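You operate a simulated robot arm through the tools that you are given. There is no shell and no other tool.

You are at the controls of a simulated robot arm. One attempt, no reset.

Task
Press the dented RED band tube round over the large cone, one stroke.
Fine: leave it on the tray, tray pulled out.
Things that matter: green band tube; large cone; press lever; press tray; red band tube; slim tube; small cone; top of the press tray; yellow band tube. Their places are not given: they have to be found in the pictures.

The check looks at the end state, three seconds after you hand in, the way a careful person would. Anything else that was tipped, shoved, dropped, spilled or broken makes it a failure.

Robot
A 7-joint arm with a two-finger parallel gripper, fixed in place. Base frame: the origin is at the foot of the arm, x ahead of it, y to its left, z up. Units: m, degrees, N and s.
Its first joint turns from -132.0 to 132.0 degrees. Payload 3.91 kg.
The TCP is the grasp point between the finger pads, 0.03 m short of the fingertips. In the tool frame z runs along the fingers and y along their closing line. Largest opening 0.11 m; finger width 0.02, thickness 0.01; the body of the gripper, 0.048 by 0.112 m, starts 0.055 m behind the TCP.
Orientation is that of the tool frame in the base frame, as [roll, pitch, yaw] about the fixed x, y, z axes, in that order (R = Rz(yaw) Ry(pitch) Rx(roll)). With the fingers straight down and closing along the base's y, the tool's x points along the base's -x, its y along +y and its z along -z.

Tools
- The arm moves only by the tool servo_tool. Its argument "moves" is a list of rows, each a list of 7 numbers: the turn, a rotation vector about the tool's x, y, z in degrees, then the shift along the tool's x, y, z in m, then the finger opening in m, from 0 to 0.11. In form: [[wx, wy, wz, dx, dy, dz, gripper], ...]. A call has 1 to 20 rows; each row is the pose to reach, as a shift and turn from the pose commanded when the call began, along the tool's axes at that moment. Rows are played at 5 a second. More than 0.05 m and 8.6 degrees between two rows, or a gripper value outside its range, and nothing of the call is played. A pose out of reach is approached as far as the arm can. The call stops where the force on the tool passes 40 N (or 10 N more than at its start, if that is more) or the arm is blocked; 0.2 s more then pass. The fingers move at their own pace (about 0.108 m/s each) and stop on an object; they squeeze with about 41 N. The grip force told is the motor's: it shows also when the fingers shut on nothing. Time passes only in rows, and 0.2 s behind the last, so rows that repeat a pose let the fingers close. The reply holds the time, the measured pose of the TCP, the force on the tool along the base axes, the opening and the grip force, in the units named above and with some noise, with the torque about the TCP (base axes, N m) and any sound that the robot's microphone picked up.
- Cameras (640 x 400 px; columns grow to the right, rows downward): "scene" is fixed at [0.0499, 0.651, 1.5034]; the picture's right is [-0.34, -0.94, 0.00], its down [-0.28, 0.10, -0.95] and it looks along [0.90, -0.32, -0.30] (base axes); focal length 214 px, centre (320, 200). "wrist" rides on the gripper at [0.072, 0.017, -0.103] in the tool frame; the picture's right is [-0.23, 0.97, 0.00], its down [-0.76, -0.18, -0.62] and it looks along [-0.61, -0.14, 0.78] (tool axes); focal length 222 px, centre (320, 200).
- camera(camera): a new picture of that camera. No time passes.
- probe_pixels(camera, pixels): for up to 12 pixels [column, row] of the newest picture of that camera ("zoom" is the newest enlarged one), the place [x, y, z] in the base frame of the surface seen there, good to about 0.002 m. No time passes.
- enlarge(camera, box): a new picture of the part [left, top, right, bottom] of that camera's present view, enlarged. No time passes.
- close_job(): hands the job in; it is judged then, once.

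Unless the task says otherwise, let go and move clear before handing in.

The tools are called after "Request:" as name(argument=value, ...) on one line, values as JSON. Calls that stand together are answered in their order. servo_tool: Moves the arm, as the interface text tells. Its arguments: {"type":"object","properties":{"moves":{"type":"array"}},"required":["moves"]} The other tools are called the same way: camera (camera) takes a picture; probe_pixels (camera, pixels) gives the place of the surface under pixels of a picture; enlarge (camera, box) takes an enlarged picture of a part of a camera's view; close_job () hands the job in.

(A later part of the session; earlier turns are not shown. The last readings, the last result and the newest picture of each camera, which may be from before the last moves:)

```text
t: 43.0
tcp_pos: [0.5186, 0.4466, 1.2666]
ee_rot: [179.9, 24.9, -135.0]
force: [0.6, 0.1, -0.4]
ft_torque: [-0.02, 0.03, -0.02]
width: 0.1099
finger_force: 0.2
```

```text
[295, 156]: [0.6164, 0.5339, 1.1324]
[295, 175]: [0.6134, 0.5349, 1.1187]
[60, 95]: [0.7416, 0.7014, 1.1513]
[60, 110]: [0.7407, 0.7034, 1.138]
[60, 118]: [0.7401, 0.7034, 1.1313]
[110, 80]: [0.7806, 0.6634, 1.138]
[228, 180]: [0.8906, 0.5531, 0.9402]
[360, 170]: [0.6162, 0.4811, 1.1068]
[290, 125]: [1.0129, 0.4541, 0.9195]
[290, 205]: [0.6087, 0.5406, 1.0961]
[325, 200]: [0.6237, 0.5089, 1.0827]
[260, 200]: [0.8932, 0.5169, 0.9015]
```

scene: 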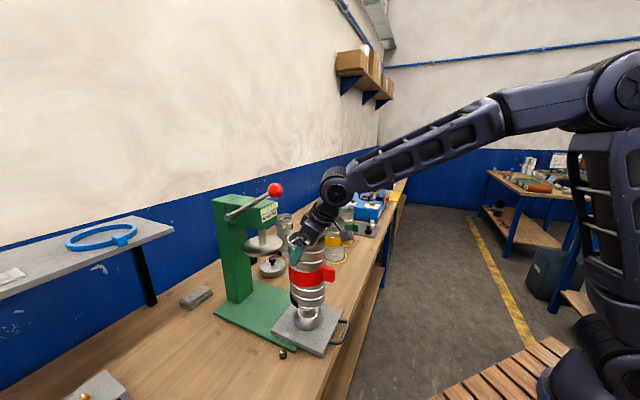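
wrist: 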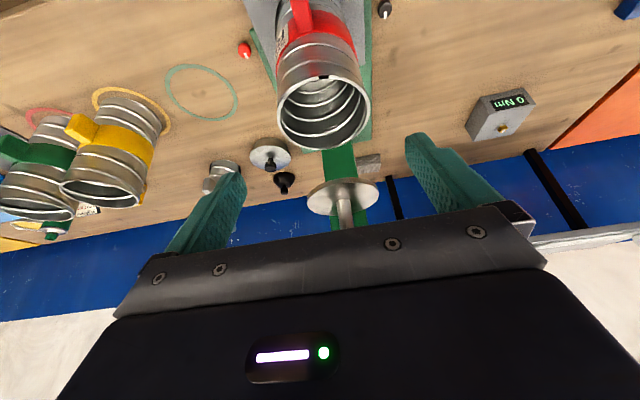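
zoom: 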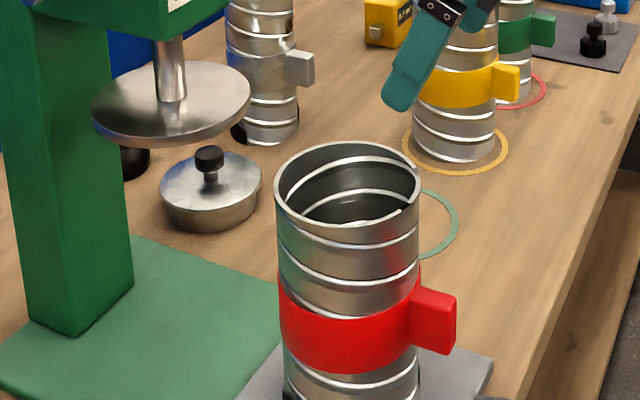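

The rim is level at z≈1.130, about 2 cm below the ram plate. Next I'll close the fingers and lower them just outside the tray's handle bar, ready to push the tray in along the press axis.

Request:
servo_tool(moves=[[0, 0, 0, 0.0295, 0.001, -0.0137, 0.05], [0, 0, 0, 0.059, 0.002, -0.0275, 0.02], [0, 0, 0, 0.0884, 0.003, -0.0412, 0.0], [0, 0, 0, 0.1051, 0.003, -0.0053, 0.0], [0, 0, 0, 0.1219, 0.003, 0.0305, 0.0], [0, 0, 0, 0.1386, 0.003, 0.0664, 0.0], [0, 0, 0, 0.1553, 0.003, 0.1022, 0.0], [0, 0, 0, 0.172, 0.003, 0.1381, 0.0], [0, 0, 0, 0.1888, 0.003, 0.174, 0.0], [0, 0, 0, 0.2055, 0.003, 0.2098, 0.0], [0, 0, 0, 0.2222, 0.003, 0.2457, 0.0], [0, 0, 0, 0.2222, 0.003, 0.2457, 0.0]])

Request:
camera(camera="wrist")

Request:
enlarge(camera="scene", box=[270, 270, 390, 390])

```text
t: 45.6
tcp_pos: [0.4458, 0.3831, 0.9502]
ee_rot: [-180.0, 25.0, -135.0]
force: [-0.1, -0.5, -0.6]
ft_torque: [0.01, 0.0, 0.0]
width: 0.0
finger_force: 37.7
```

```text
taken
```

wrist: 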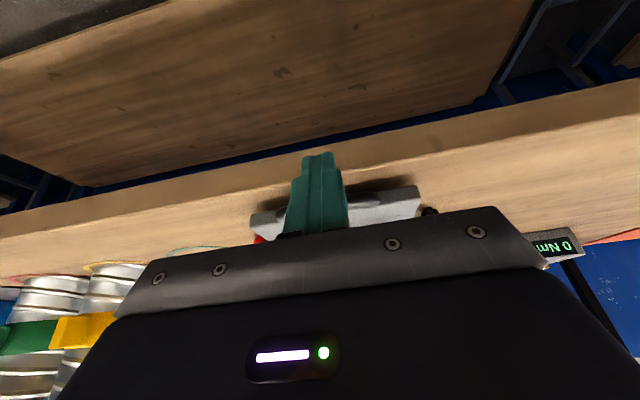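

```text
3.33 times, centred on (330, 330) of scene
```

zoom: 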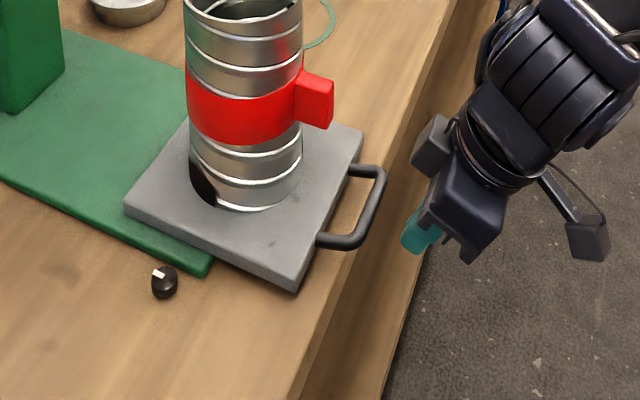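

The closed fingers are outside the handle bar, about 2.4 cm from it. I'll push forward slowly, first to contact and a little beyond, while watching the force.

Request:
servo_tool(moves=[[0, 0, 0, -0.0063, -0.002, 0.003, 0.0], [0, 0, 0, -0.0127, -0.003, 0.0059, 0.0], [0, 0, 0, -0.0181, -0.003, 0.0085, 0.0], [0, 0, 0, -0.0227, -0.003, 0.0106, 0.0], [0, 0, 0, -0.0272, -0.003, 0.0127, 0.0], [0, 0, 0, -0.0317, -0.003, 0.0148, 0.0]])

Request:
enlarge(camera="scene", box=[270, 270, 390, 390])

```text
t: 47.0
tcp_pos: [0.4732, 0.4047, 0.9497]
ee_rot: [-179.9, 25.0, -134.9]
force: [0.5, -0.5, 0.0]
ft_torque: [0.03, -0.03, -0.01]
width: 0.0
finger_force: 37.7
```

```text
3.33 times, centred on (330, 330) of scene
```

zoom: 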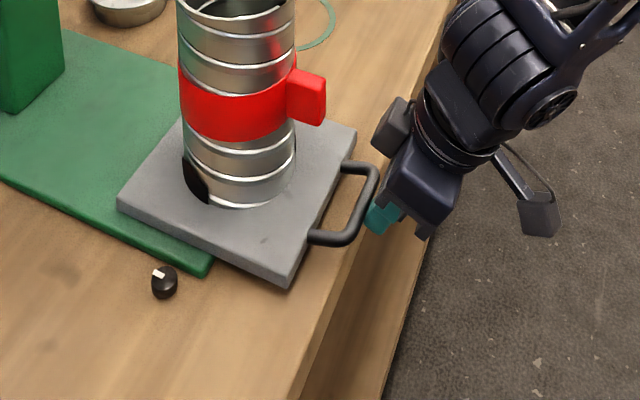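

The tray slides easily; its corner moved from (123,203) to (117,200) with almost no force. I'll keep pushing slowly another 12 cm.

Request:
servo_tool(moves=[[0, 0, 0, -0.0091, 0, 0.0042, 0.0], [0, 0, 0, -0.0181, 0, 0.0085, 0.0], [0, 0, 0, -0.0272, 0, 0.0127, 0.0], [0, 0, 0, -0.0363, 0, 0.0169, 0.0], [0, 0, 0, -0.0453, 0, 0.0211, 0.0], [0, 0, 0, -0.0544, 0, 0.0254, 0.0], [0, 0, 0, -0.0634, 0, 0.0296, 0.0], [0, 0, 0, -0.0725, 0, 0.0338, 0.0], [0, 0, 0, -0.0816, 0, 0.038, 0.0], [0, 0, 0, -0.0906, 0, 0.0423, 0.0], [0, 0, 0, -0.0997, 0, 0.0465, 0.0], [0, 0, 0, -0.1088, 0, 0.0507, 0.0]])

Request:
enlarge(camera="scene", box=[210, 200, 370, 360])

```text
t: 49.6
tcp_pos: [0.5584, 0.4878, 0.9489]
ee_rot: [-179.9, 25.1, -135.0]
force: [0.3, -0.7, -0.1]
ft_torque: [-0.01, -0.02, -0.02]
width: 0.0
finger_force: 38.3
```

```text
2.50 times, centred on (290, 280) of scene
```

zoom: 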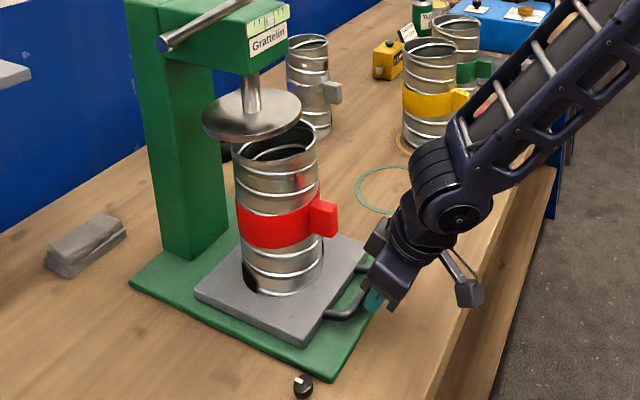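

The tray is most of the way in and the tube is starting under the ram plate. I'll continue in smaller steps to find the stop.

Request:
servo_tool(moves=[[0, 0, 0, -0.0054, 0, 0.0025, 0.0], [0, 0, 0, -0.0109, 0, 0.0051, 0.0], [0, 0, 0, -0.0163, 0, 0.0076, 0.0], [0, 0, 0, -0.0217, 0, 0.0101, 0.0]])

Request:
enlarge(camera="scene", box=[210, 200, 370, 360])

```text
t: 50.6
tcp_pos: [0.5771, 0.5051, 0.9488]
ee_rot: [180.0, 25.0, -134.9]
force: [0.7, 0.9, -0.2]
ft_torque: [0.06, 0.0, 0.0]
width: 0.0
finger_force: 37.8
```

```text
2.50 times, centred on (290, 280) of scene
```

zoom: 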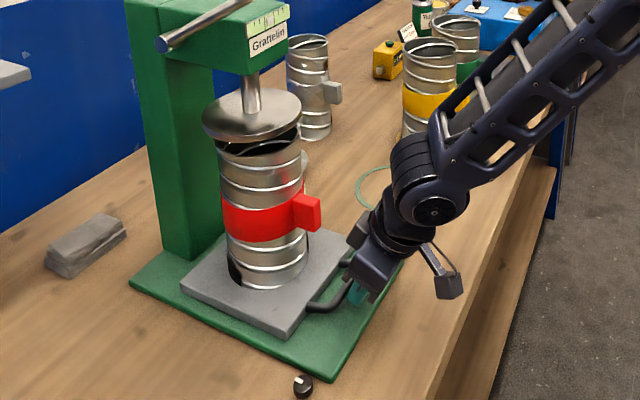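

The tube is nearly centred under the plate (tube rim centre 258 against shaft 251 in the zoom, given perspective), and no stop felt yet. I'll push on 4 mm.

Request:
servo_tool(moves=[[0, 0, 0, -0.0018, 0, 0.0008, 0.0], [0, 0, 0, -0.0036, 0, 0.0017, 0.0]])

Request:
enlarge(camera="scene", box=[225, 215, 325, 315])

```text
t: 51.2
tcp_pos: [0.579, 0.5084, 0.9491]
ee_rot: [180.0, 25.0, -134.9]
force: [-1.0, -0.5, 0.2]
ft_torque: [0.04, 0.02, 0.0]
width: 0.0
finger_force: 37.1
```

```text
4.00 times, centred on (275, 265) of scene
```

zoom: 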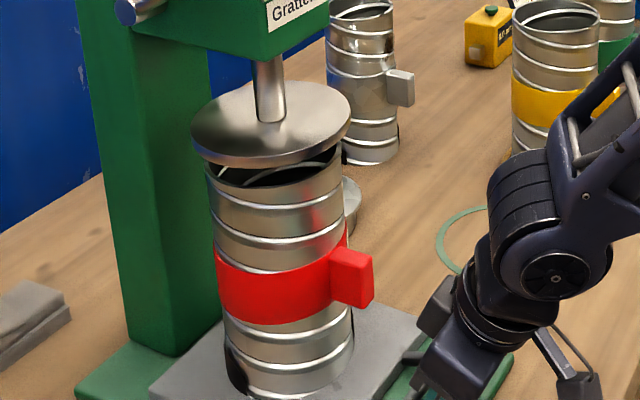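

The tube's rim centre (274) now lines up with the shaft axis (269 plus the perspective shift of about 6). I'll nudge 3 mm further to feel whether a stop is there.

Request:
servo_tool(moves=[[0, 0, 0, -0.0014, 0, 0.0006, 0.0], [0, 0, 0, -0.0027, 0, 0.0013, 0.0]])

Request:
enlarge(camera="scene", box=[225, 215, 325, 315])

```text
t: 51.8
tcp_pos: [0.5798, 0.5102, 0.9485]
ee_rot: [-180.0, 25.0, -135.0]
force: [0.1, 0.2, -0.3]
ft_torque: [-0.02, 0.0, -0.01]
width: 0.0
finger_force: 37.5
```

```text
4.00 times, centred on (275, 265) of scene
```

zoom: 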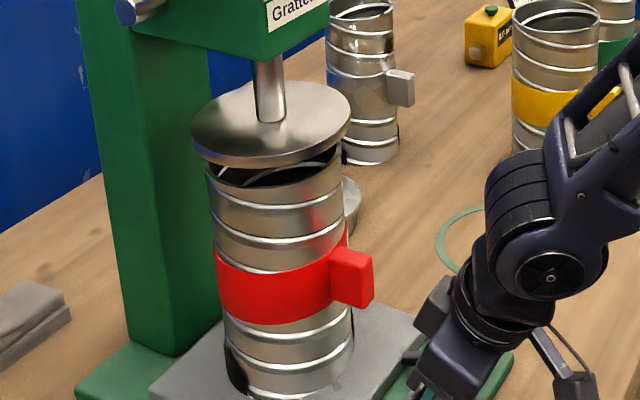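

The tube didn't move while the gripper advanced, and the force is zero, so there was slack between finger and bar. I'll advance a little further to feel contact.

Request:
servo_tool(moves=[[0, 0, 0, -0.0014, 0, 0.0006, 0.0], [0, 0, 0, -0.0027, 0, 0.0013, 0.0]])

Request:
enlarge(camera="scene", box=[225, 215, 325, 315])

Request:
camera(camera="wrist")

```text
t: 52.4
tcp_pos: [0.5829, 0.5108, 0.9475]
ee_rot: [180.0, 25.0, -135.0]
force: [-10.6, -11.0, -2.9]
ft_torque: [-0.14, 0.21, 0.05]
width: 0.0003
finger_force: 37.4
```

```text
4.00 times, centred on (275, 265) of scene
```

zoom: 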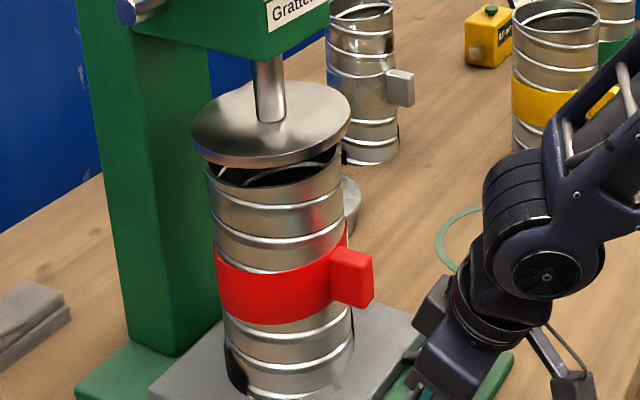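

```text
taken
```

wrist: 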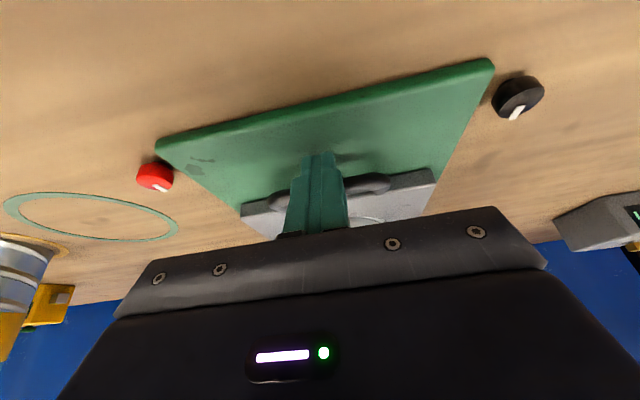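

A reaction of 15 N along the press axis shows the tray is at its inner stop. I'll back the fingers off the handle, raise the arm, and take a close look at the lever hub and ball.

Request:
servo_tool(moves=[[0, 0, 0, 0.0136, 0, -0.0063, 0.0], [0, 0, 0, 0.0408, 0, -0.019, 0.0], [0, 0, 0, 0.0816, 0, -0.038, 0.0], [0, 0, 0, 0.1088, 0, -0.0507, 0.0], [0, 0, 0, 0.1, 0, -0.09, 0.0], [0, 0, 0, 0.085, 0, -0.13, 0.0], [0, 0, 0, 0.07, 0, -0.17, 0.0], [0, 0, 0, 0.055, 0, -0.21, 0.0], [0, 0, 0, 0.04, 0, -0.25, 0.0], [0, 0, 0, 0.025, 0, -0.29, 0.0], [0, 0, 0, 0.01, 0, -0.33, 0.0], [0, 0, 0, -0.005, 0, -0.37, 0.0], [0, 0, 0, -0.02, 0, -0.41, 0.0]])

Request:
enlarge(camera="scene", box=[210, 180, 290, 260])

Request:
probe_pixels(camera="zoom", pixels=[[145, 165], [135, 165], [155, 165], [145, 155], [145, 175], [175, 172], [420, 45], [385, 45], [455, 45], [420, 15], [420, 75], [300, 100]])

Request:
camera(camera="wrist")

```text
t: 55.2
tcp_pos: [0.4716, 0.4032, 1.327]
ee_rot: [-180.0, 25.0, -135.0]
force: [0.6, -0.8, -0.4]
ft_torque: [-0.03, -0.01, -0.02]
width: 0.0001
finger_force: 37.3
```

```text
5.00 times, centred on (250, 220) of scene
```

zoom: 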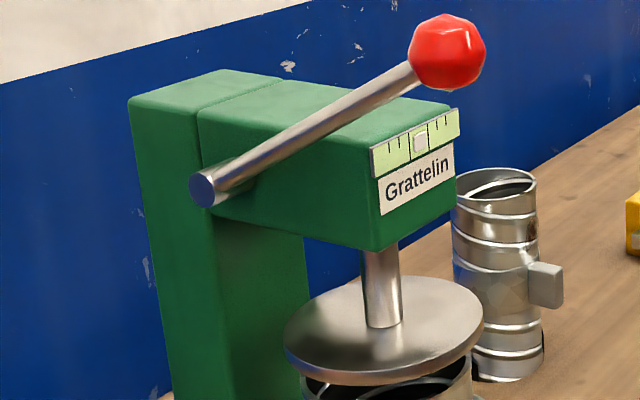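

```text
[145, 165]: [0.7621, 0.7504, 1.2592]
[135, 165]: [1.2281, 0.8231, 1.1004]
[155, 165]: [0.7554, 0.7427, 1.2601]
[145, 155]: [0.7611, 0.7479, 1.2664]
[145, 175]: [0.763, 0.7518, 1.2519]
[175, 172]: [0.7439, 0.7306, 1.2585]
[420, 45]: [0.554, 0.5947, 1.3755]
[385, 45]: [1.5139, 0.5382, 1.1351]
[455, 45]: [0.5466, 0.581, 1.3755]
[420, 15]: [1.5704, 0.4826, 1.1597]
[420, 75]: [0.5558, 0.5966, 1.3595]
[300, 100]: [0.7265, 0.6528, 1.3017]
```

```text
taken
```

wrist: 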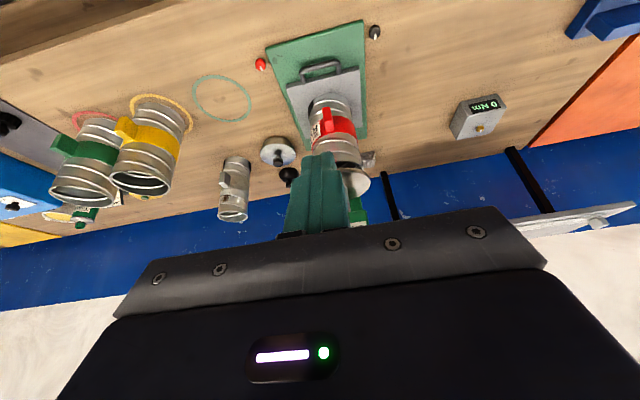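

The hub disc is at zoom (200,188) and the ball at (448,52). I'll probe those exactly.

Request:
enlarge(camera="scene", box=[210, 180, 290, 260])

Request:
probe_pixels(camera="zoom", pixels=[[201, 188], [195, 188], [208, 190], [201, 176], [201, 200], [222, 195], [232, 180], [448, 52], [415, 52], [481, 52], [448, 20], [448, 85]])

Request:
probe_pixels(camera="zoom", pixels=[[400, 75], [360, 100], [320, 125], [280, 150], [250, 165], [380, 250], [455, 210], [375, 170], [360, 378], [380, 382], [300, 360], [470, 345]])

```text
5.00 times, centred on (250, 220) of scene
```

zoom: 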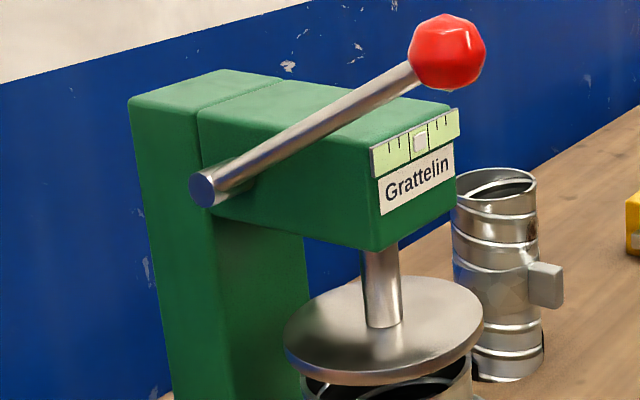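

```text
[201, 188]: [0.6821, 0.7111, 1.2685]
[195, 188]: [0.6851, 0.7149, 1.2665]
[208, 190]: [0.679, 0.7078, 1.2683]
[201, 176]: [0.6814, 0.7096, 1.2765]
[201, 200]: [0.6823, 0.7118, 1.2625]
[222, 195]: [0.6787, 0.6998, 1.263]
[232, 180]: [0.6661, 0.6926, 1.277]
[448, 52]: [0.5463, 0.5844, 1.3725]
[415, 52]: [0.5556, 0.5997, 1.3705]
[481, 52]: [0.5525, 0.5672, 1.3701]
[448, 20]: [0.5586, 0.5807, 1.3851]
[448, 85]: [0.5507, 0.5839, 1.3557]
```

```text
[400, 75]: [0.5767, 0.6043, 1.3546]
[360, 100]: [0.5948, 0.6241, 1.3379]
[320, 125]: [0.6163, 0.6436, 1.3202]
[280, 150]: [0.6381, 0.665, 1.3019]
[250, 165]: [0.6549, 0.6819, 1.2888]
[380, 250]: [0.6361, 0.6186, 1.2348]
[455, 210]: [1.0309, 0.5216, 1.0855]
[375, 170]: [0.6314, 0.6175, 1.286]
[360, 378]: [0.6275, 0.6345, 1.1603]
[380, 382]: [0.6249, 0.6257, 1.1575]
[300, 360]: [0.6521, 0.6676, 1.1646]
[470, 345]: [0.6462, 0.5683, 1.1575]
```

The hub axis is at s≈0.985, z≈1.269 and the ball at s≈0.811, z≈1.369, so the lever is 0.20 m long and rests 30° up. I'll move to a pre-grasp pose above and behind the ball with the fingers opened to 7 cm.

Request:
servo_tool(moves=[[0, 0, 0, -0.01, 0.0, -0.03, 0.03], [0, 0, 0, -0.045, 0.012, -0.045, 0.07], [0, 0, 0, -0.082, 0.024, -0.053, 0.07], [0, 0, 0, -0.119, 0.036, -0.057, 0.07], [0, 0, 0, -0.156, 0.048, -0.06, 0.07], [0, 0, 0, -0.193, 0.0604, -0.0612, 0.07], [0, 0, 0, -0.193, 0.0604, -0.0612, 0.07]])

Request:
camera(camera="wrist")

Request:
enlarge(camera="scene", box=[200, 120, 360, 280])

```text
t: 56.8
tcp_pos: [0.5389, 0.5513, 1.4668]
ee_rot: [180.0, 25.1, -135.0]
force: [0.2, 0.2, 0.2]
ft_torque: [-0.03, 0.02, -0.03]
width: 0.07
finger_force: 0.0
```

```text
taken
```

wrist: 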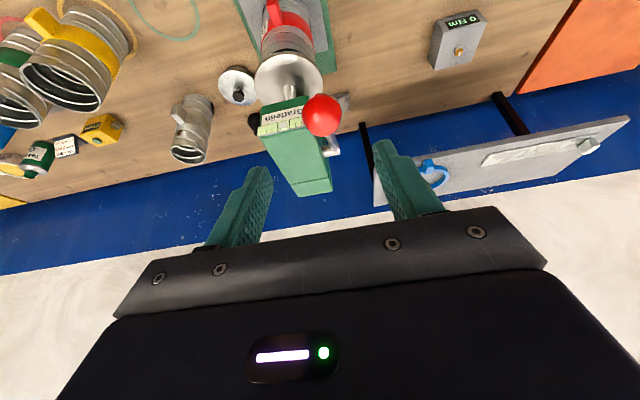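

```text
2.50 times, centred on (280, 200) of scene
```

zoom: 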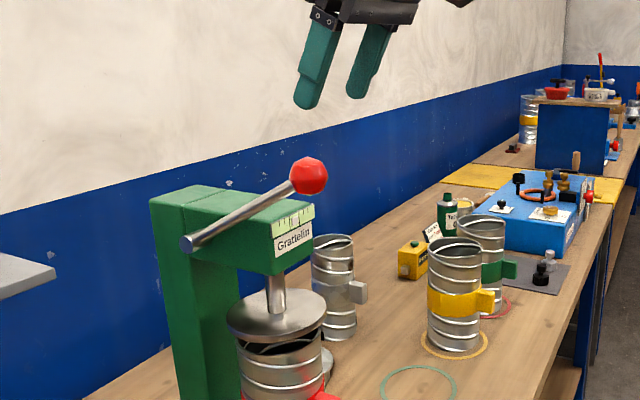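

The ball is at (322,115) in the wrist view, between the fingers. I'll probe it to fine-tune before descending.

Request:
enlarge(camera="wrist", box=[290, 80, 360, 165])

Request:
probe_pixels(camera="zoom", pixels=[[305, 165], [210, 165], [395, 165], [305, 75], [305, 250], [250, 110], [360, 220], [360, 110], [250, 220], [350, 290], [395, 325], [370, 300]])

```text
4.71 times, centred on (325, 122) of wrist
```

zoom: 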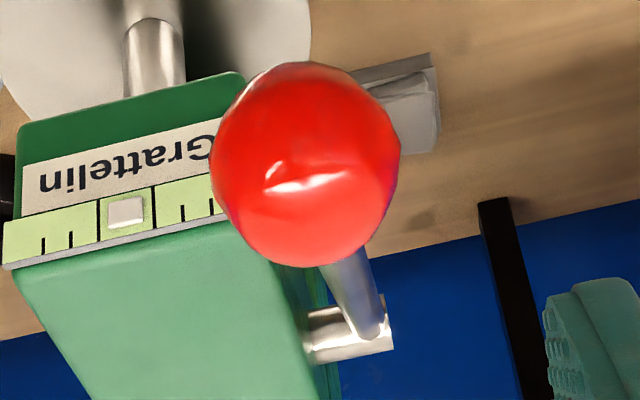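

```text
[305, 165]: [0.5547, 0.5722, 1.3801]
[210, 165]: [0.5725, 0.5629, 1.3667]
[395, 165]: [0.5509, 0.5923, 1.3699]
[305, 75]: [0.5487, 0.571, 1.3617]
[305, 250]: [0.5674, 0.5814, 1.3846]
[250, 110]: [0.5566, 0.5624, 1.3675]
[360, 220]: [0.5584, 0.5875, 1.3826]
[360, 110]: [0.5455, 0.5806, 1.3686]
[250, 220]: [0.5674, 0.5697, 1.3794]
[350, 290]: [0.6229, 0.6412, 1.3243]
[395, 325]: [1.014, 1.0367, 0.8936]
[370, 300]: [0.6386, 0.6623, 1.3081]
```

The ball's centre is at s 0.810, lateral 0.0115, z 1.367 with a 0.0185 m radius. I'll descend so the fingers straddle it.

Request:
servo_tool(moves=[[0, 0, 0, 0.0067, 0.0027, 0.02, 0.07], [0, 0, 0, 0.0067, 0.0027, 0.05, 0.07], [0, 0, 0, 0.0067, 0.0027, 0.08, 0.07], [0, 0, 0, 0.0067, 0.0027, 0.1021, 0.07], [0, 0, 0, 0.0067, 0.0027, 0.1021, 0.07]])

Request:
camera(camera="wrist")

Request:
enlarge(camera="scene", box=[210, 130, 330, 250])

```text
t: 58.0
tcp_pos: [0.5601, 0.5797, 1.3719]
ee_rot: [179.9, 25.0, -135.1]
force: [0.0, -0.8, -0.7]
ft_torque: [0.01, 0.01, 0.02]
width: 0.0701
finger_force: 0.1
```

```text
taken
```

wrist: 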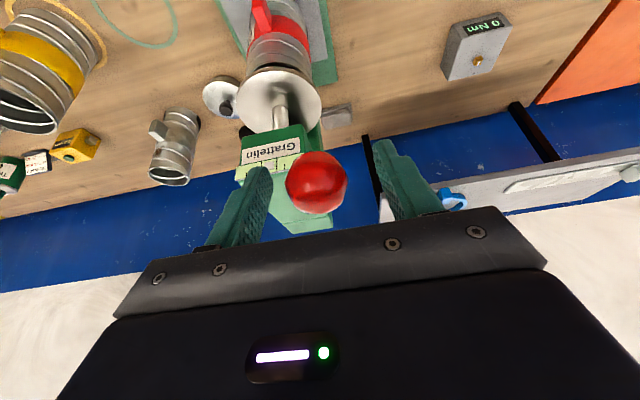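

```text
3.33 times, centred on (270, 190) of scene
```

zoom: 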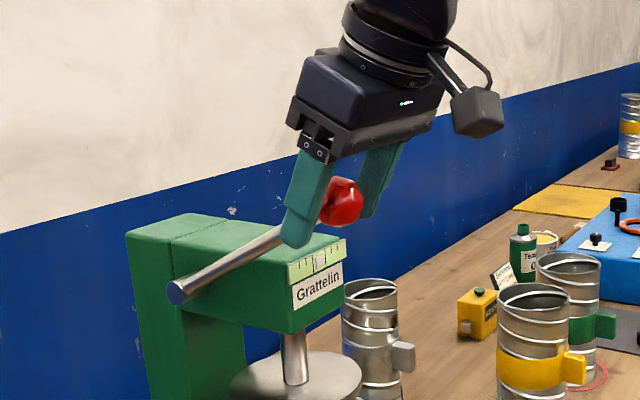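

The ball is between the fingers with no contact. I'll close on it.

Request:
servo_tool(moves=[[0, 0, 0, 0, -0.002, 0, 0.055], [0, 0, 0, 0, -0.002, 0, 0.04], [0, 0, 0, 0, -0.002, 0, 0.03], [0, 0, 0, 0, -0.002, 0, 0.02], [0, 0, 0, 0, -0.002, 0, 0.02]])

Request:
camera(camera="wrist")

```text
t: 59.2
tcp_pos: [0.5613, 0.5779, 1.3716]
ee_rot: [-179.9, 25.0, -134.9]
force: [-1.8, 1.0, -0.1]
ft_torque: [-0.03, 0.07, 0.0]
width: 0.0394
finger_force: 45.3
```

```text
taken
```

wrist: 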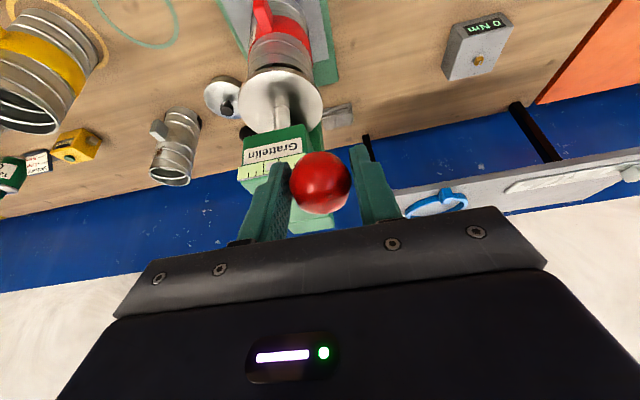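

The ball is gripped (0.039 m, 45 N). I'll start the downstroke along the lever's arc with two small steps and check the force.

Request:
servo_tool(moves=[[0, 0, 0, 0.0058, 0, 0.0045, 0.02], [0, 0, 0, 0.0117, 0, 0.0091, 0.02], [0, 0, 0, 0.0182, 0, 0.015, 0.02], [0, 0, 0, 0.0246, 0, 0.021, 0.02]])

Request:
enlarge(camera="scene", box=[210, 140, 330, 260])

```text
t: 60.2
tcp_pos: [0.5508, 0.5683, 1.3416]
ee_rot: [179.9, 25.1, -135.0]
force: [-6.1, 1.2, 10.8]
ft_torque: [0.88, -0.85, 0.07]
width: 0.0398
finger_force: 44.8
```

```text
3.33 times, centred on (270, 200) of scene
```

zoom: 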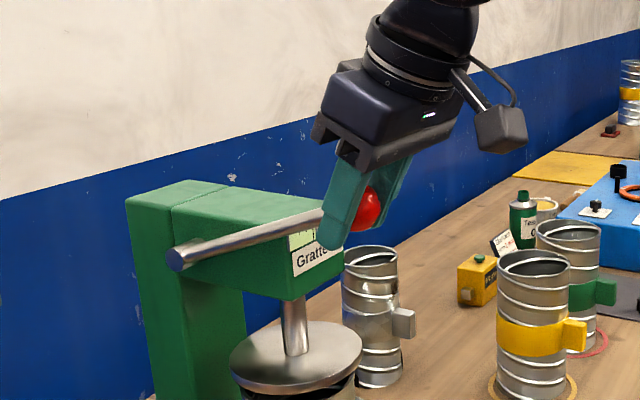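

The lever follows with about 11 N resistance. I'll continue the same stroke down to the horizontal.

Request:
servo_tool(moves=[[0, 0, 0, 0.006, 0, 0.0064, 0.02], [0, 0, 0, 0.0118, 0, 0.0129, 0.02], [0, 0, 0, 0.0172, 0, 0.0198, 0.02], [0, 0, 0, 0.0225, 0, 0.0268, 0.02], [0, 0, 0, 0.0272, 0, 0.0342, 0.02], [0, 0, 0, 0.0318, 0, 0.0415, 0.02], [0, 0, 0, 0.036, 0, 0.0493, 0.02], [0, 0, 0, 0.0399, 0, 0.057, 0.02]])

Request:
enlarge(camera="scene", box=[210, 150, 350, 310])

Request:
camera(camera="wrist")

```text
t: 62.0
tcp_pos: [0.5433, 0.5602, 1.2725]
ee_rot: [179.9, 25.0, -134.9]
force: [4.2, -10.9, 9.8]
ft_torque: [0.8, -0.78, -0.08]
width: 0.0394
finger_force: 45.2
```

```text
2.50 times, centred on (280, 230) of scene
```

zoom: 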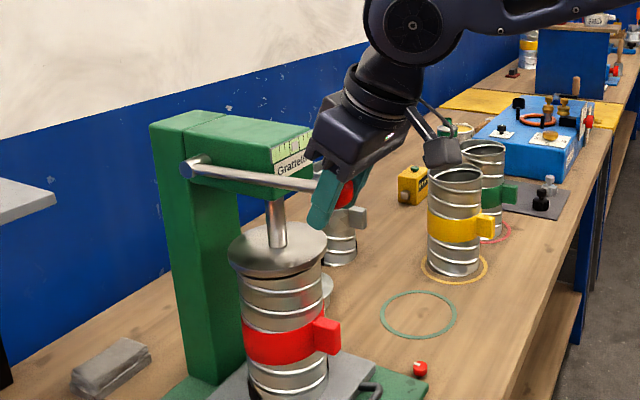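

```text
taken
```

wrist: 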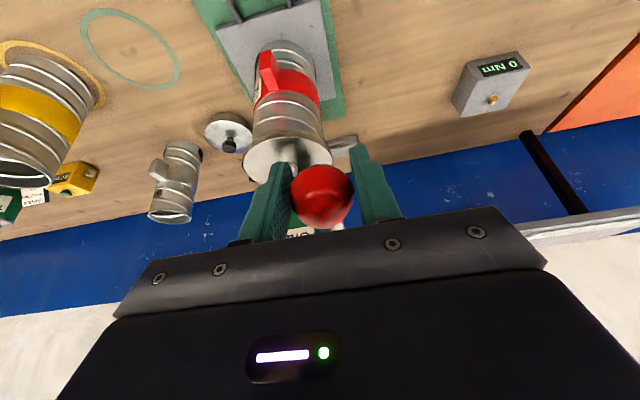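

The lever is horizontal and the plate is close to the tube's rim, with a slight sideways load of 11 N. I'll continue the stroke further down with a 1 mm sideways relief.

Request:
servo_tool(moves=[[0, 0, 0, 0.0035, -0.001, 0.008, 0.02], [0, 0, 0, 0.0067, -0.001, 0.0162, 0.02], [0, 0, 0, 0.0095, -0.001, 0.0245, 0.02], [0, 0, 0, 0.012, -0.001, 0.0328, 0.02], [0, 0, 0, 0.014, -0.001, 0.0413, 0.02], [0, 0, 0, 0.0158, -0.001, 0.0499, 0.02]])

Request:
enlarge(camera="scene", box=[210, 150, 350, 310])

```text
t: 63.4
tcp_pos: [0.5464, 0.5641, 1.2223]
ee_rot: [179.9, 24.9, -134.9]
force: [-23.1, -1.1, 5.7]
ft_torque: [0.39, -0.5, 0.2]
width: 0.0395
finger_force: 44.9
```

```text
2.50 times, centred on (280, 230) of scene
```

zoom: 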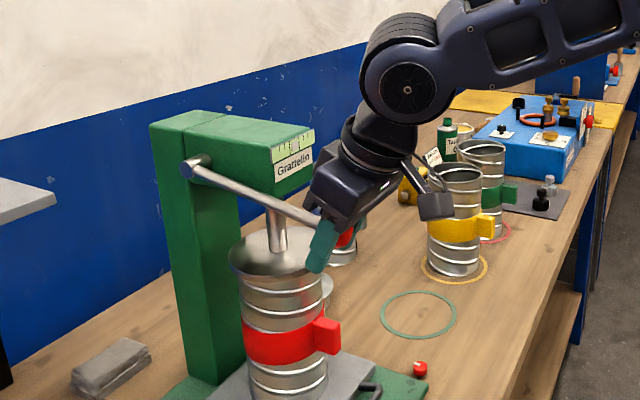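

The plate has come down to the tube's rim, and the lever side-loads show I'm about 0.7 mm too far along the rod and over-corrected sideways. I'll continue the same downstroke with those corrections.

Request:
servo_tool(moves=[[0, 0, 0, 0.0018, 0.0006, 0.0084, 0.02], [0, 0, 0, 0.0029, 0.0006, 0.0171, 0.02], [0, 0, 0, 0.0034, 0.0006, 0.0258, 0.02], [0, 0, 0, 0.0038, 0.0006, 0.0346, 0.02]])

Request:
enlarge(camera="scene", box=[220, 190, 320, 310])

```text
t: 64.4
tcp_pos: [0.5564, 0.573, 1.185]
ee_rot: [179.9, 24.9, -135.0]
force: [-3.9, 1.3, 14.8]
ft_torque: [-0.83, 0.54, 0.0]
width: 0.0393
finger_force: 45.0
```

```text
3.33 times, centred on (270, 250) of scene
```

zoom: 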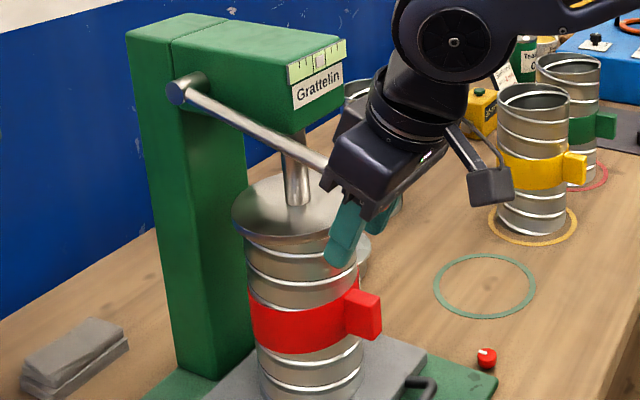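

At about -25° the force is 15 N up and the plate is at the rim. I'll carry on downward in small steps until the lever's stop shows.

Request:
servo_tool(moves=[[0, 0, 0, -0.0002, 0, 0.0088, 0.02], [0, 0, 0, -0.0007, 0, 0.0176, 0.02]])

Request:
enlarge(camera="scene", box=[220, 190, 320, 310])

```text
t: 64.9
tcp_pos: [0.5585, 0.5753, 1.1811]
ee_rot: [-179.9, 25.2, -135.0]
force: [-12.7, -18.8, 17.3]
ft_torque: [0.66, -0.84, -0.05]
width: 0.0395
finger_force: 45.1
stopped in row 2: the force on the tool passed its limit at 46 N (the readings are from after the stop); the commanded pose is now the measured one
```

```text
3.33 times, centred on (270, 250) of scene
```

zoom: 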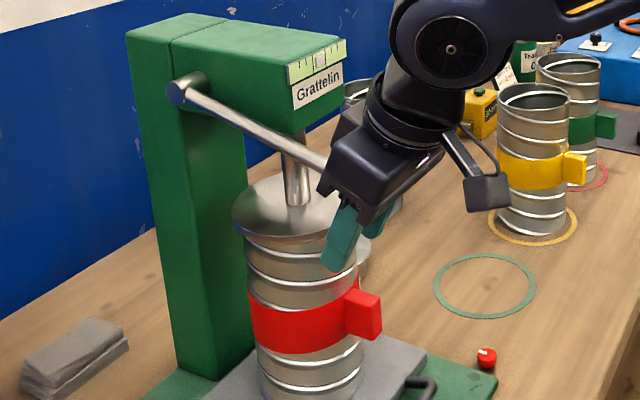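

The call stopped at 46 N, with about 25 N resisting along the lever's motion. I'll probe the plate height against the tube rim to see if this is the press load or the lever's stop.

Request:
enlarge(camera="scene", box=[230, 225, 300, 335])

Request:
probe_pixels(camera="zoom", pixels=[[250, 95], [250, 108], [250, 116], [250, 125], [200, 100], [320, 100], [250, 60], [190, 75], [250, 140], [300, 125], [200, 125], [215, 340]])

```text
3.64 times, centred on (265, 280) of scene
```

zoom: 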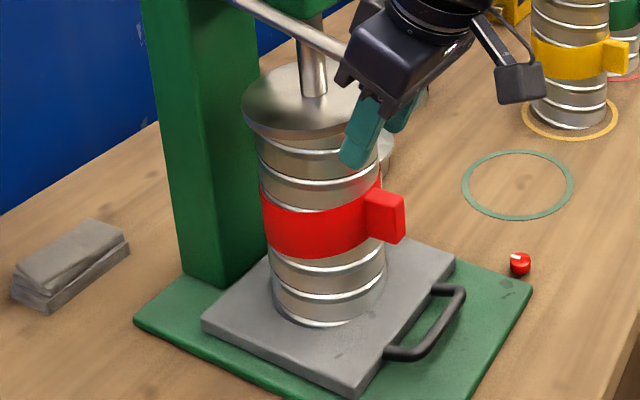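

```text
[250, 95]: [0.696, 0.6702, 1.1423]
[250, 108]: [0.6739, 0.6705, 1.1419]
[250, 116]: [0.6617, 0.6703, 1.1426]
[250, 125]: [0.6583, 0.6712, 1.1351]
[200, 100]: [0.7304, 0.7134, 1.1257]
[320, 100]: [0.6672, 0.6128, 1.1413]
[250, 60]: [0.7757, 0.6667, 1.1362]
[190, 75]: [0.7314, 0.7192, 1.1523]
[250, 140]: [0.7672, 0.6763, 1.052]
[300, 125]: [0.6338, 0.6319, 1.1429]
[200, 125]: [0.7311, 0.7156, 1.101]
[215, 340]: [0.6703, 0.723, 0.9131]
```

The plate has come down 2.2 cm onto the rim (top at z 1.142), and the dark dent at the tube's lower rim no longer shows. I'll zoom on the tube's bottom to confirm.

Request:
enlarge(camera="scene", box=[250, 270, 300, 320])

Request:
camera(camera="wrist")

```text
8.00 times, centred on (275, 295) of scene
```

zoom: 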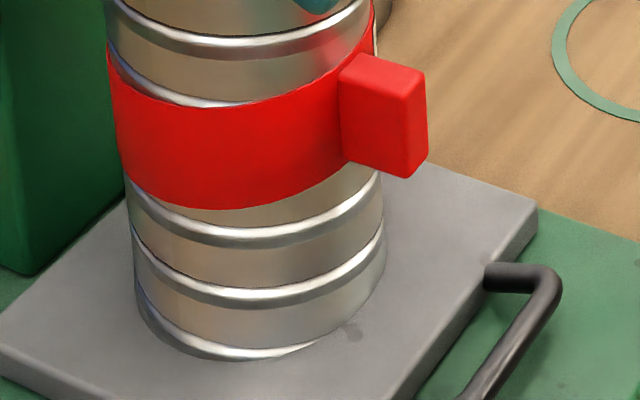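

```text
taken
```

wrist: 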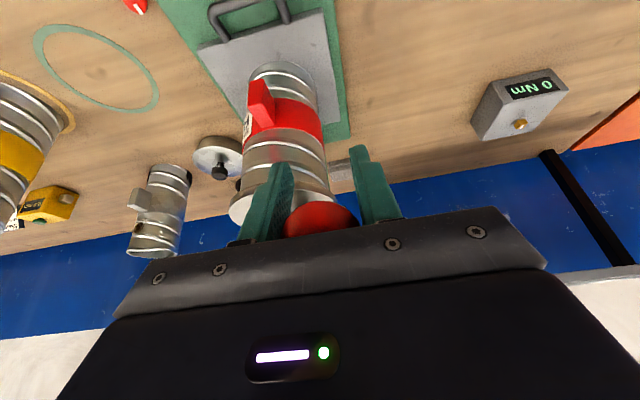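

The tube's lower rim is now round with no dark dent, so the press did its work. The ball has slid up between the fingers, so I'll measure the lever's actual angle before guiding it back up.

Request:
enlarge(camera="scene", box=[215, 195, 305, 285])

Request:
probe_pixels(camera="zoom", pixels=[[165, 105], [200, 112], [230, 130], [260, 145], [290, 160], [320, 175], [340, 190], [360, 200], [370, 225], [380, 250], [400, 230], [350, 260]])

Request:
enlarge(camera="wrist", box=[230, 130, 420, 250])

Request:
probe_pixels(camera="zoom", pixels=[[300, 280], [250, 290], [350, 280], [300, 260], [300, 310], [280, 270], [330, 270], [310, 300], [160, 200], [440, 150], [180, 280], [480, 250]])

```text
4.44 times, centred on (260, 240) of scene
```

zoom: 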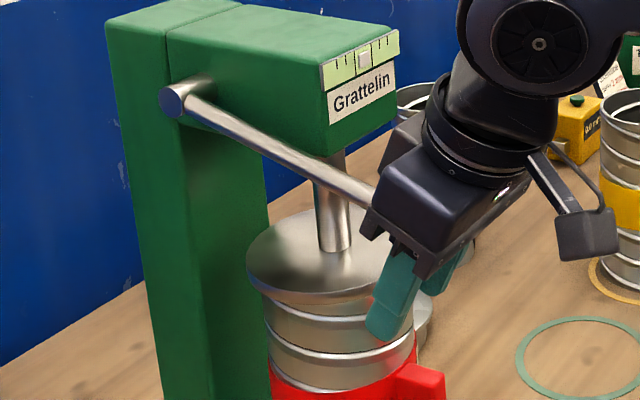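

```text
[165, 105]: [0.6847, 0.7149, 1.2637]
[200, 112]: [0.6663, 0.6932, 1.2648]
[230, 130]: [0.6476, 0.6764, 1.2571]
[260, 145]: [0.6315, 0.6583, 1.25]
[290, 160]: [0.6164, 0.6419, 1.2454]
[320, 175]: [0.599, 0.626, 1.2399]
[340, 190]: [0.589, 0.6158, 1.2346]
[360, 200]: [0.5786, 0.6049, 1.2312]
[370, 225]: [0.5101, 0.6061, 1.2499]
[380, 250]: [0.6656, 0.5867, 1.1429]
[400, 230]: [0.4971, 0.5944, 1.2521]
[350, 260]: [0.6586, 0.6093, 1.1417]
```

```text
3.33 times, centred on (325, 190) of wrist
```

zoom: 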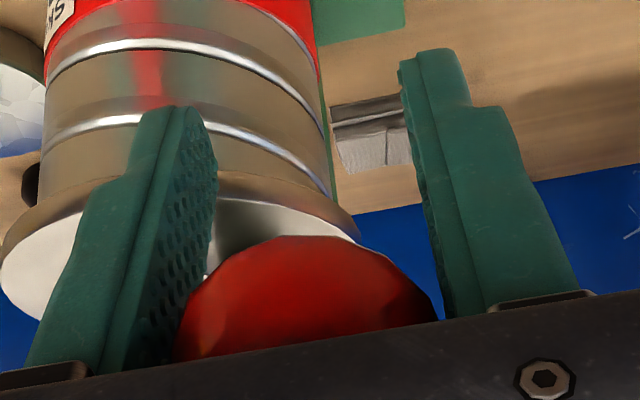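

```text
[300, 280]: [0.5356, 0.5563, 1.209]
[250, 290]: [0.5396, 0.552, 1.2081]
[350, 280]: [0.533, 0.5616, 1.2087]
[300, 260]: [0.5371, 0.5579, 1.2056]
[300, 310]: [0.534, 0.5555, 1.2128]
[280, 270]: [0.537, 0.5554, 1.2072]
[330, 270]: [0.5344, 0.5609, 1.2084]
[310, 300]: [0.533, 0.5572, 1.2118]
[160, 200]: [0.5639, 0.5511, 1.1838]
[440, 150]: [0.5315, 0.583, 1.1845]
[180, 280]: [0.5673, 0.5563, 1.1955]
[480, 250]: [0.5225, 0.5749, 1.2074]
```

The rod's slope shows the lever is at -15° with the plate firmly on the rim, and the ball sits against the gripper palm, so the downstroke is complete. I'll now guide the lever back up along its arc while still holding the ball.

Request:
servo_tool(moves=[[0, 0, 0, -0.0018, 0, -0.0085, 0.02], [0, 0, 0, -0.0038, 0, -0.0171, 0.02], [0, 0, 0, -0.0063, 0, -0.0255, 0.02], [0, 0, 0, -0.009, 0, -0.0338, 0.02], [0, 0, 0, -0.0123, 0, -0.0419, 0.02], [0, 0, 0, -0.0158, 0, -0.0499, 0.02]])

Request:
enlarge(camera="scene", box=[215, 175, 315, 320])

```text
t: 66.3
tcp_pos: [0.554, 0.5702, 1.2307]
ee_rot: [179.9, 25.0, -135.1]
force: [5.4, -12.0, -1.2]
ft_torque: [-0.53, 1.03, 0.03]
width: 0.0394
finger_force: 44.8
```

```text
2.76 times, centred on (265, 248) of scene
```

zoom: 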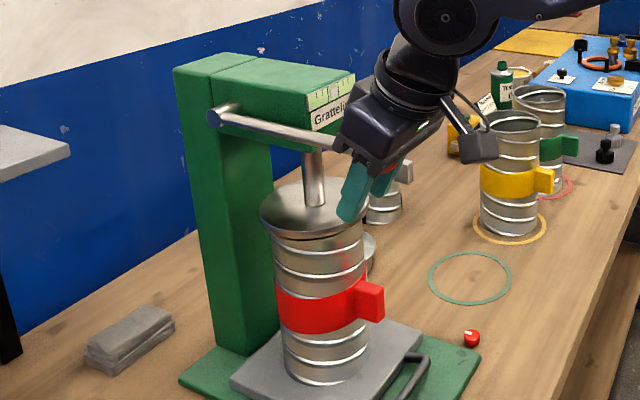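

The lever is following upward, now about horizontal, and the plate is lifting. I'll continue up.

Request:
servo_tool(moves=[[0, 0, 0, -0.0039, -0.0004, -0.0079, 0.02], [0, 0, 0, -0.008, -0.0004, -0.0156, 0.02], [0, 0, 0, -0.0126, -0.0004, -0.0231, 0.02], [0, 0, 0, -0.0174, -0.0004, -0.0304, 0.02], [0, 0, 0, -0.0227, -0.0004, -0.0375, 0.02], [0, 0, 0, -0.0281, -0.0004, -0.0443, 0.02], [0, 0, 0, -0.034, -0.0004, -0.0509, 0.02], [0, 0, 0, -0.04, -0.0004, -0.0572, 0.02], [0, 0, 0, -0.0463, -0.0004, -0.0632, 0.02], [0, 0, 0, -0.0529, -0.0004, -0.069, 0.02]])

Request:
enlarge(camera="scene", box=[215, 155, 315, 320])

Request:
camera(camera="wrist")

```text
t: 68.5
tcp_pos: [0.5684, 0.5855, 1.3133]
ee_rot: [-179.9, 25.0, -135.0]
force: [-0.1, 0.7, -3.8]
ft_torque: [-0.84, 0.78, -0.1]
width: 0.0398
finger_force: 44.9
```

```text
2.42 times, centred on (265, 238) of scene
```

zoom: 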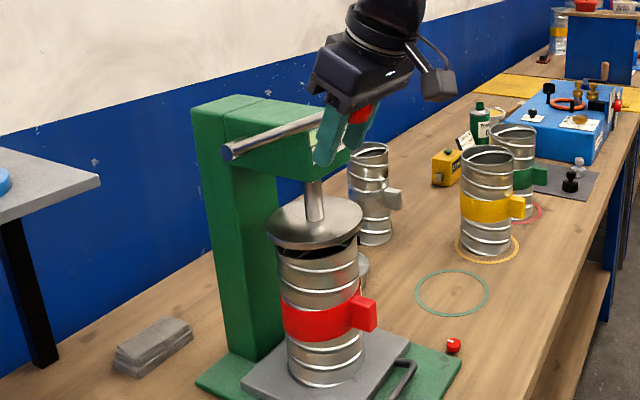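

```text
taken
```

wrist: 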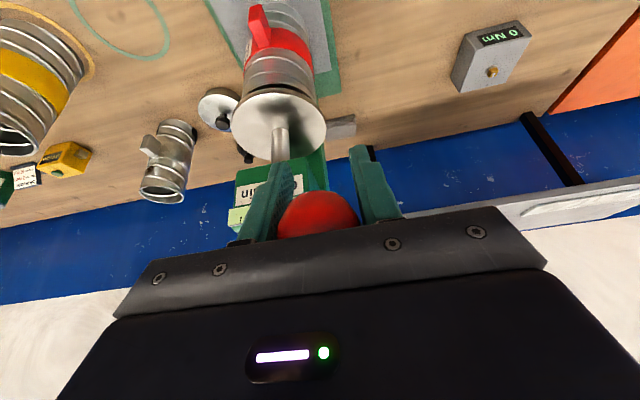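

The lever is near its upper position with the plate lifted clear. I'll raise the last few degrees gently.

Request:
servo_tool(moves=[[0, 0, 0, -0.0038, 0, -0.0031, 0.02], [0, 0, 0, -0.0076, 0, -0.0059, 0.02], [0, 0, 0, -0.0111, 0, -0.0086, 0.02]])

Request:
enlarge(camera="scene", box=[215, 165, 305, 255])

Request:
probe_pixels(camera="zoom", pixels=[[170, 185], [210, 175], [240, 160], [270, 148], [300, 132], [330, 118], [345, 110], [300, 330], [250, 350], [420, 320], [330, 290], [380, 60]])

```text
t: 69.3
tcp_pos: [0.5732, 0.59, 1.3286]
ee_rot: [-179.9, 25.1, -135.1]
force: [0.6, -6.5, -1.4]
ft_torque: [-0.62, 0.86, -0.05]
width: 0.0393
finger_force: 45.4
```

```text
4.44 times, centred on (260, 210) of scene
```

zoom: 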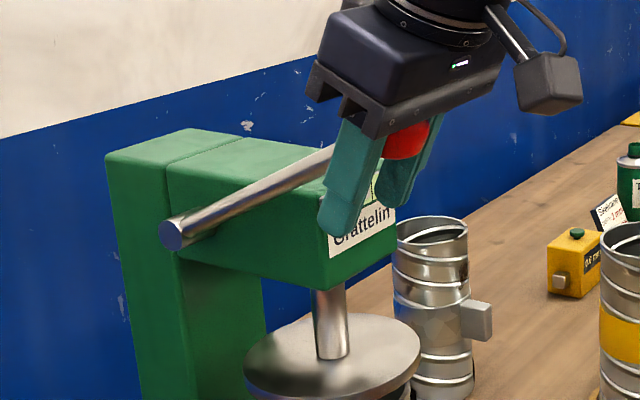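

```text
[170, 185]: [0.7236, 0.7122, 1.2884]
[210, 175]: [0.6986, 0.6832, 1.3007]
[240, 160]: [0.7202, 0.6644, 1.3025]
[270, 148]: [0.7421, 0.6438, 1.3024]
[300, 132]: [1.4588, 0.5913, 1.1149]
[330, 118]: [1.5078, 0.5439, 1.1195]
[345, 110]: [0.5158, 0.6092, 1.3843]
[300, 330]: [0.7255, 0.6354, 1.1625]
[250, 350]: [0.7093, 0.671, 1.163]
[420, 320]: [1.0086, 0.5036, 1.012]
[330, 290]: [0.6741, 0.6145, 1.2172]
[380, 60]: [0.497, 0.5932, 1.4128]
```

The plate's top is at z≈1.163, nearly its rest height of 1.1645. I'll probe the rod's slope to see how many degrees remain.

Request:
probe_pixels(camera="zoom", pixels=[[172, 235], [210, 218], [230, 208], [260, 192], [290, 177], [310, 168], [325, 160], [410, 140], [395, 150], [425, 135], [270, 345], [330, 335]])

```text
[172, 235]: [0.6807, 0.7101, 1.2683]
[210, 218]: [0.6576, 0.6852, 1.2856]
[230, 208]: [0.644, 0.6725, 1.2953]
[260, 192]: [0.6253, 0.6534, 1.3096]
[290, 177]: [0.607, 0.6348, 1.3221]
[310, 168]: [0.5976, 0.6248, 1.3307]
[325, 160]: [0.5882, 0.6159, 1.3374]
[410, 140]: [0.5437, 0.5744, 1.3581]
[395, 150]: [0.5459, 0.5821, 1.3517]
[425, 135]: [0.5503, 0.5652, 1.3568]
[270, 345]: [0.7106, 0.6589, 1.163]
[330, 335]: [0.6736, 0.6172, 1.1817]
```

The rod is at 27.8° and its rest is 30°. I'll raise the last 2.5°.

Request:
servo_tool(moves=[[0, 0, 0, -0.0035, 0, -0.0026, 0.02], [0, 0, 0, -0.0071, 0, -0.0052, 0.02]])

Request:
enlarge(camera="scene", box=[215, 165, 305, 255])

Request:
probe_pixels(camera="zoom", pixels=[[210, 216], [230, 206], [260, 190], [290, 174], [310, 163], [325, 155], [270, 345], [300, 330]])

```text
t: 69.9
tcp_pos: [0.5753, 0.5923, 1.3347]
ee_rot: [179.9, 25.1, -134.9]
force: [-2.8, -9.9, -0.2]
ft_torque: [-0.55, 0.82, -0.01]
width: 0.0394
finger_force: 45.5
```

```text
4.44 times, centred on (260, 210) of scene
```

zoom: 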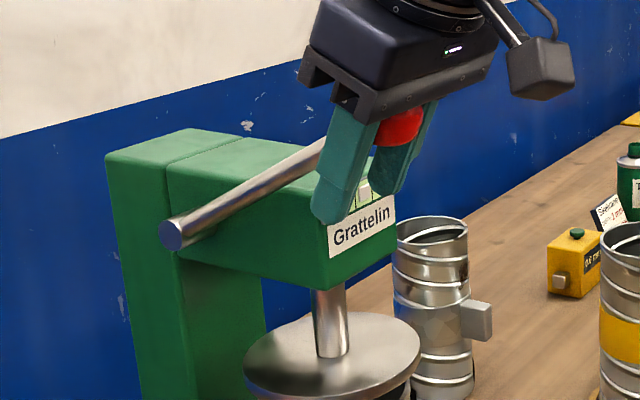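

```text
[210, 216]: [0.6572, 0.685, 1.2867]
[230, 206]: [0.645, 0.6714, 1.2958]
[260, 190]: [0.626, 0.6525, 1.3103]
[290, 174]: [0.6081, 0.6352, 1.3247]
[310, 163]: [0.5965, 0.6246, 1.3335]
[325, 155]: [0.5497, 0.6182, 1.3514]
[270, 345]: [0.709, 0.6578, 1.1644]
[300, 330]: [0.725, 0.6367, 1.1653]
```

The plate is back at its rest height (1.1648) and the lever at its upper position. I'll open the fingers a little first to check that the lever stays up.

Request:
servo_tool(moves=[[0, 0, 0, 0, 0, 0, 0.045], [0, 0, 0, 0, 0, 0, 0.045]])

Request:
enlarge(camera="scene", box=[215, 165, 305, 255])

Request:
camera(camera="wrist")

```text
t: 70.5
tcp_pos: [0.5762, 0.5925, 1.3346]
ee_rot: [180.0, 25.0, -135.0]
force: [-0.4, 1.0, -0.1]
ft_torque: [-0.02, 0.0, 0.0]
width: 0.045
finger_force: 0.0
```

```text
4.44 times, centred on (260, 210) of scene
```

zoom: 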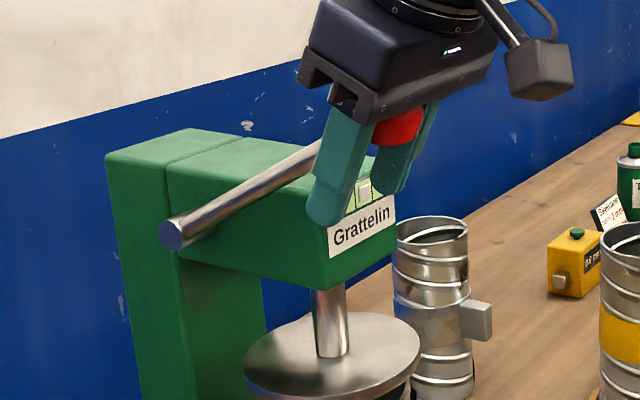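

```text
taken
```

wrist: 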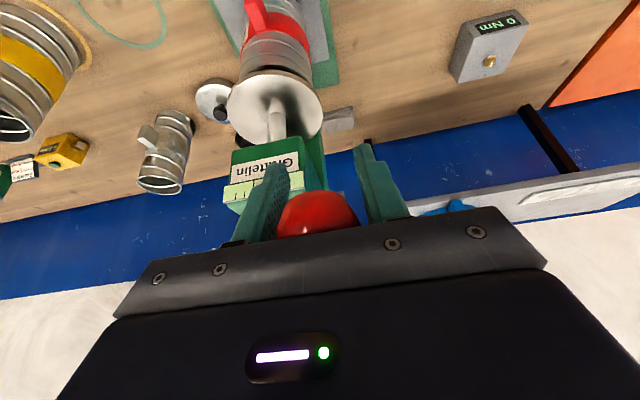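

The lever stays up with the fingers off it. I'll open wider and withdraw along the tool axis.

Request:
servo_tool(moves=[[0, 0, 0, 0, 0, 0, 0.075], [0, 0, 0, 0, 0, 0, 0.075], [0, 0, 0, 0, 0, -0.015, 0.075], [0, 0, 0, 0, 0, -0.04, 0.075], [0, 0, 0, 0, 0, -0.07, 0.075], [0, 0, 0, 0, 0, -0.105, 0.075], [0, 0, 0, 0, 0, -0.14, 0.075]])

Request:
camera(camera="scene")

Request:
enlarge(camera="scene", box=[215, 175, 335, 335])

```text
t: 72.1
tcp_pos: [0.531, 0.5527, 1.4626]
ee_rot: [-180.0, 25.0, -135.0]
force: [0.5, 0.4, 0.3]
ft_torque: [-0.01, 0.04, -0.01]
width: 0.075
finger_force: 0.0
```

```text
taken
```

scene: 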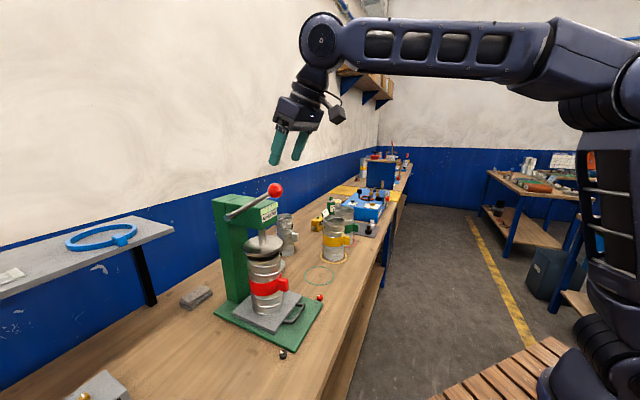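

```text
2.50 times, centred on (275, 255) of scene
```

zoom: 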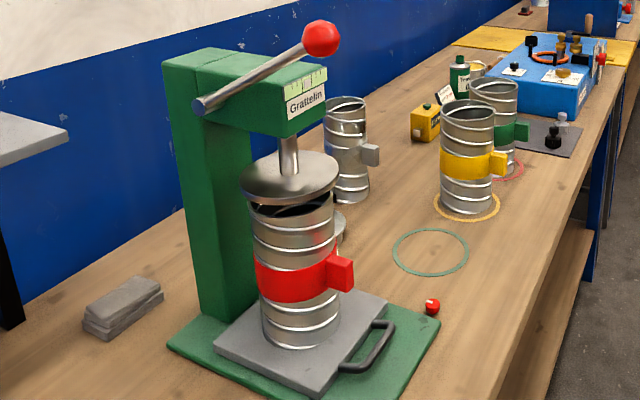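

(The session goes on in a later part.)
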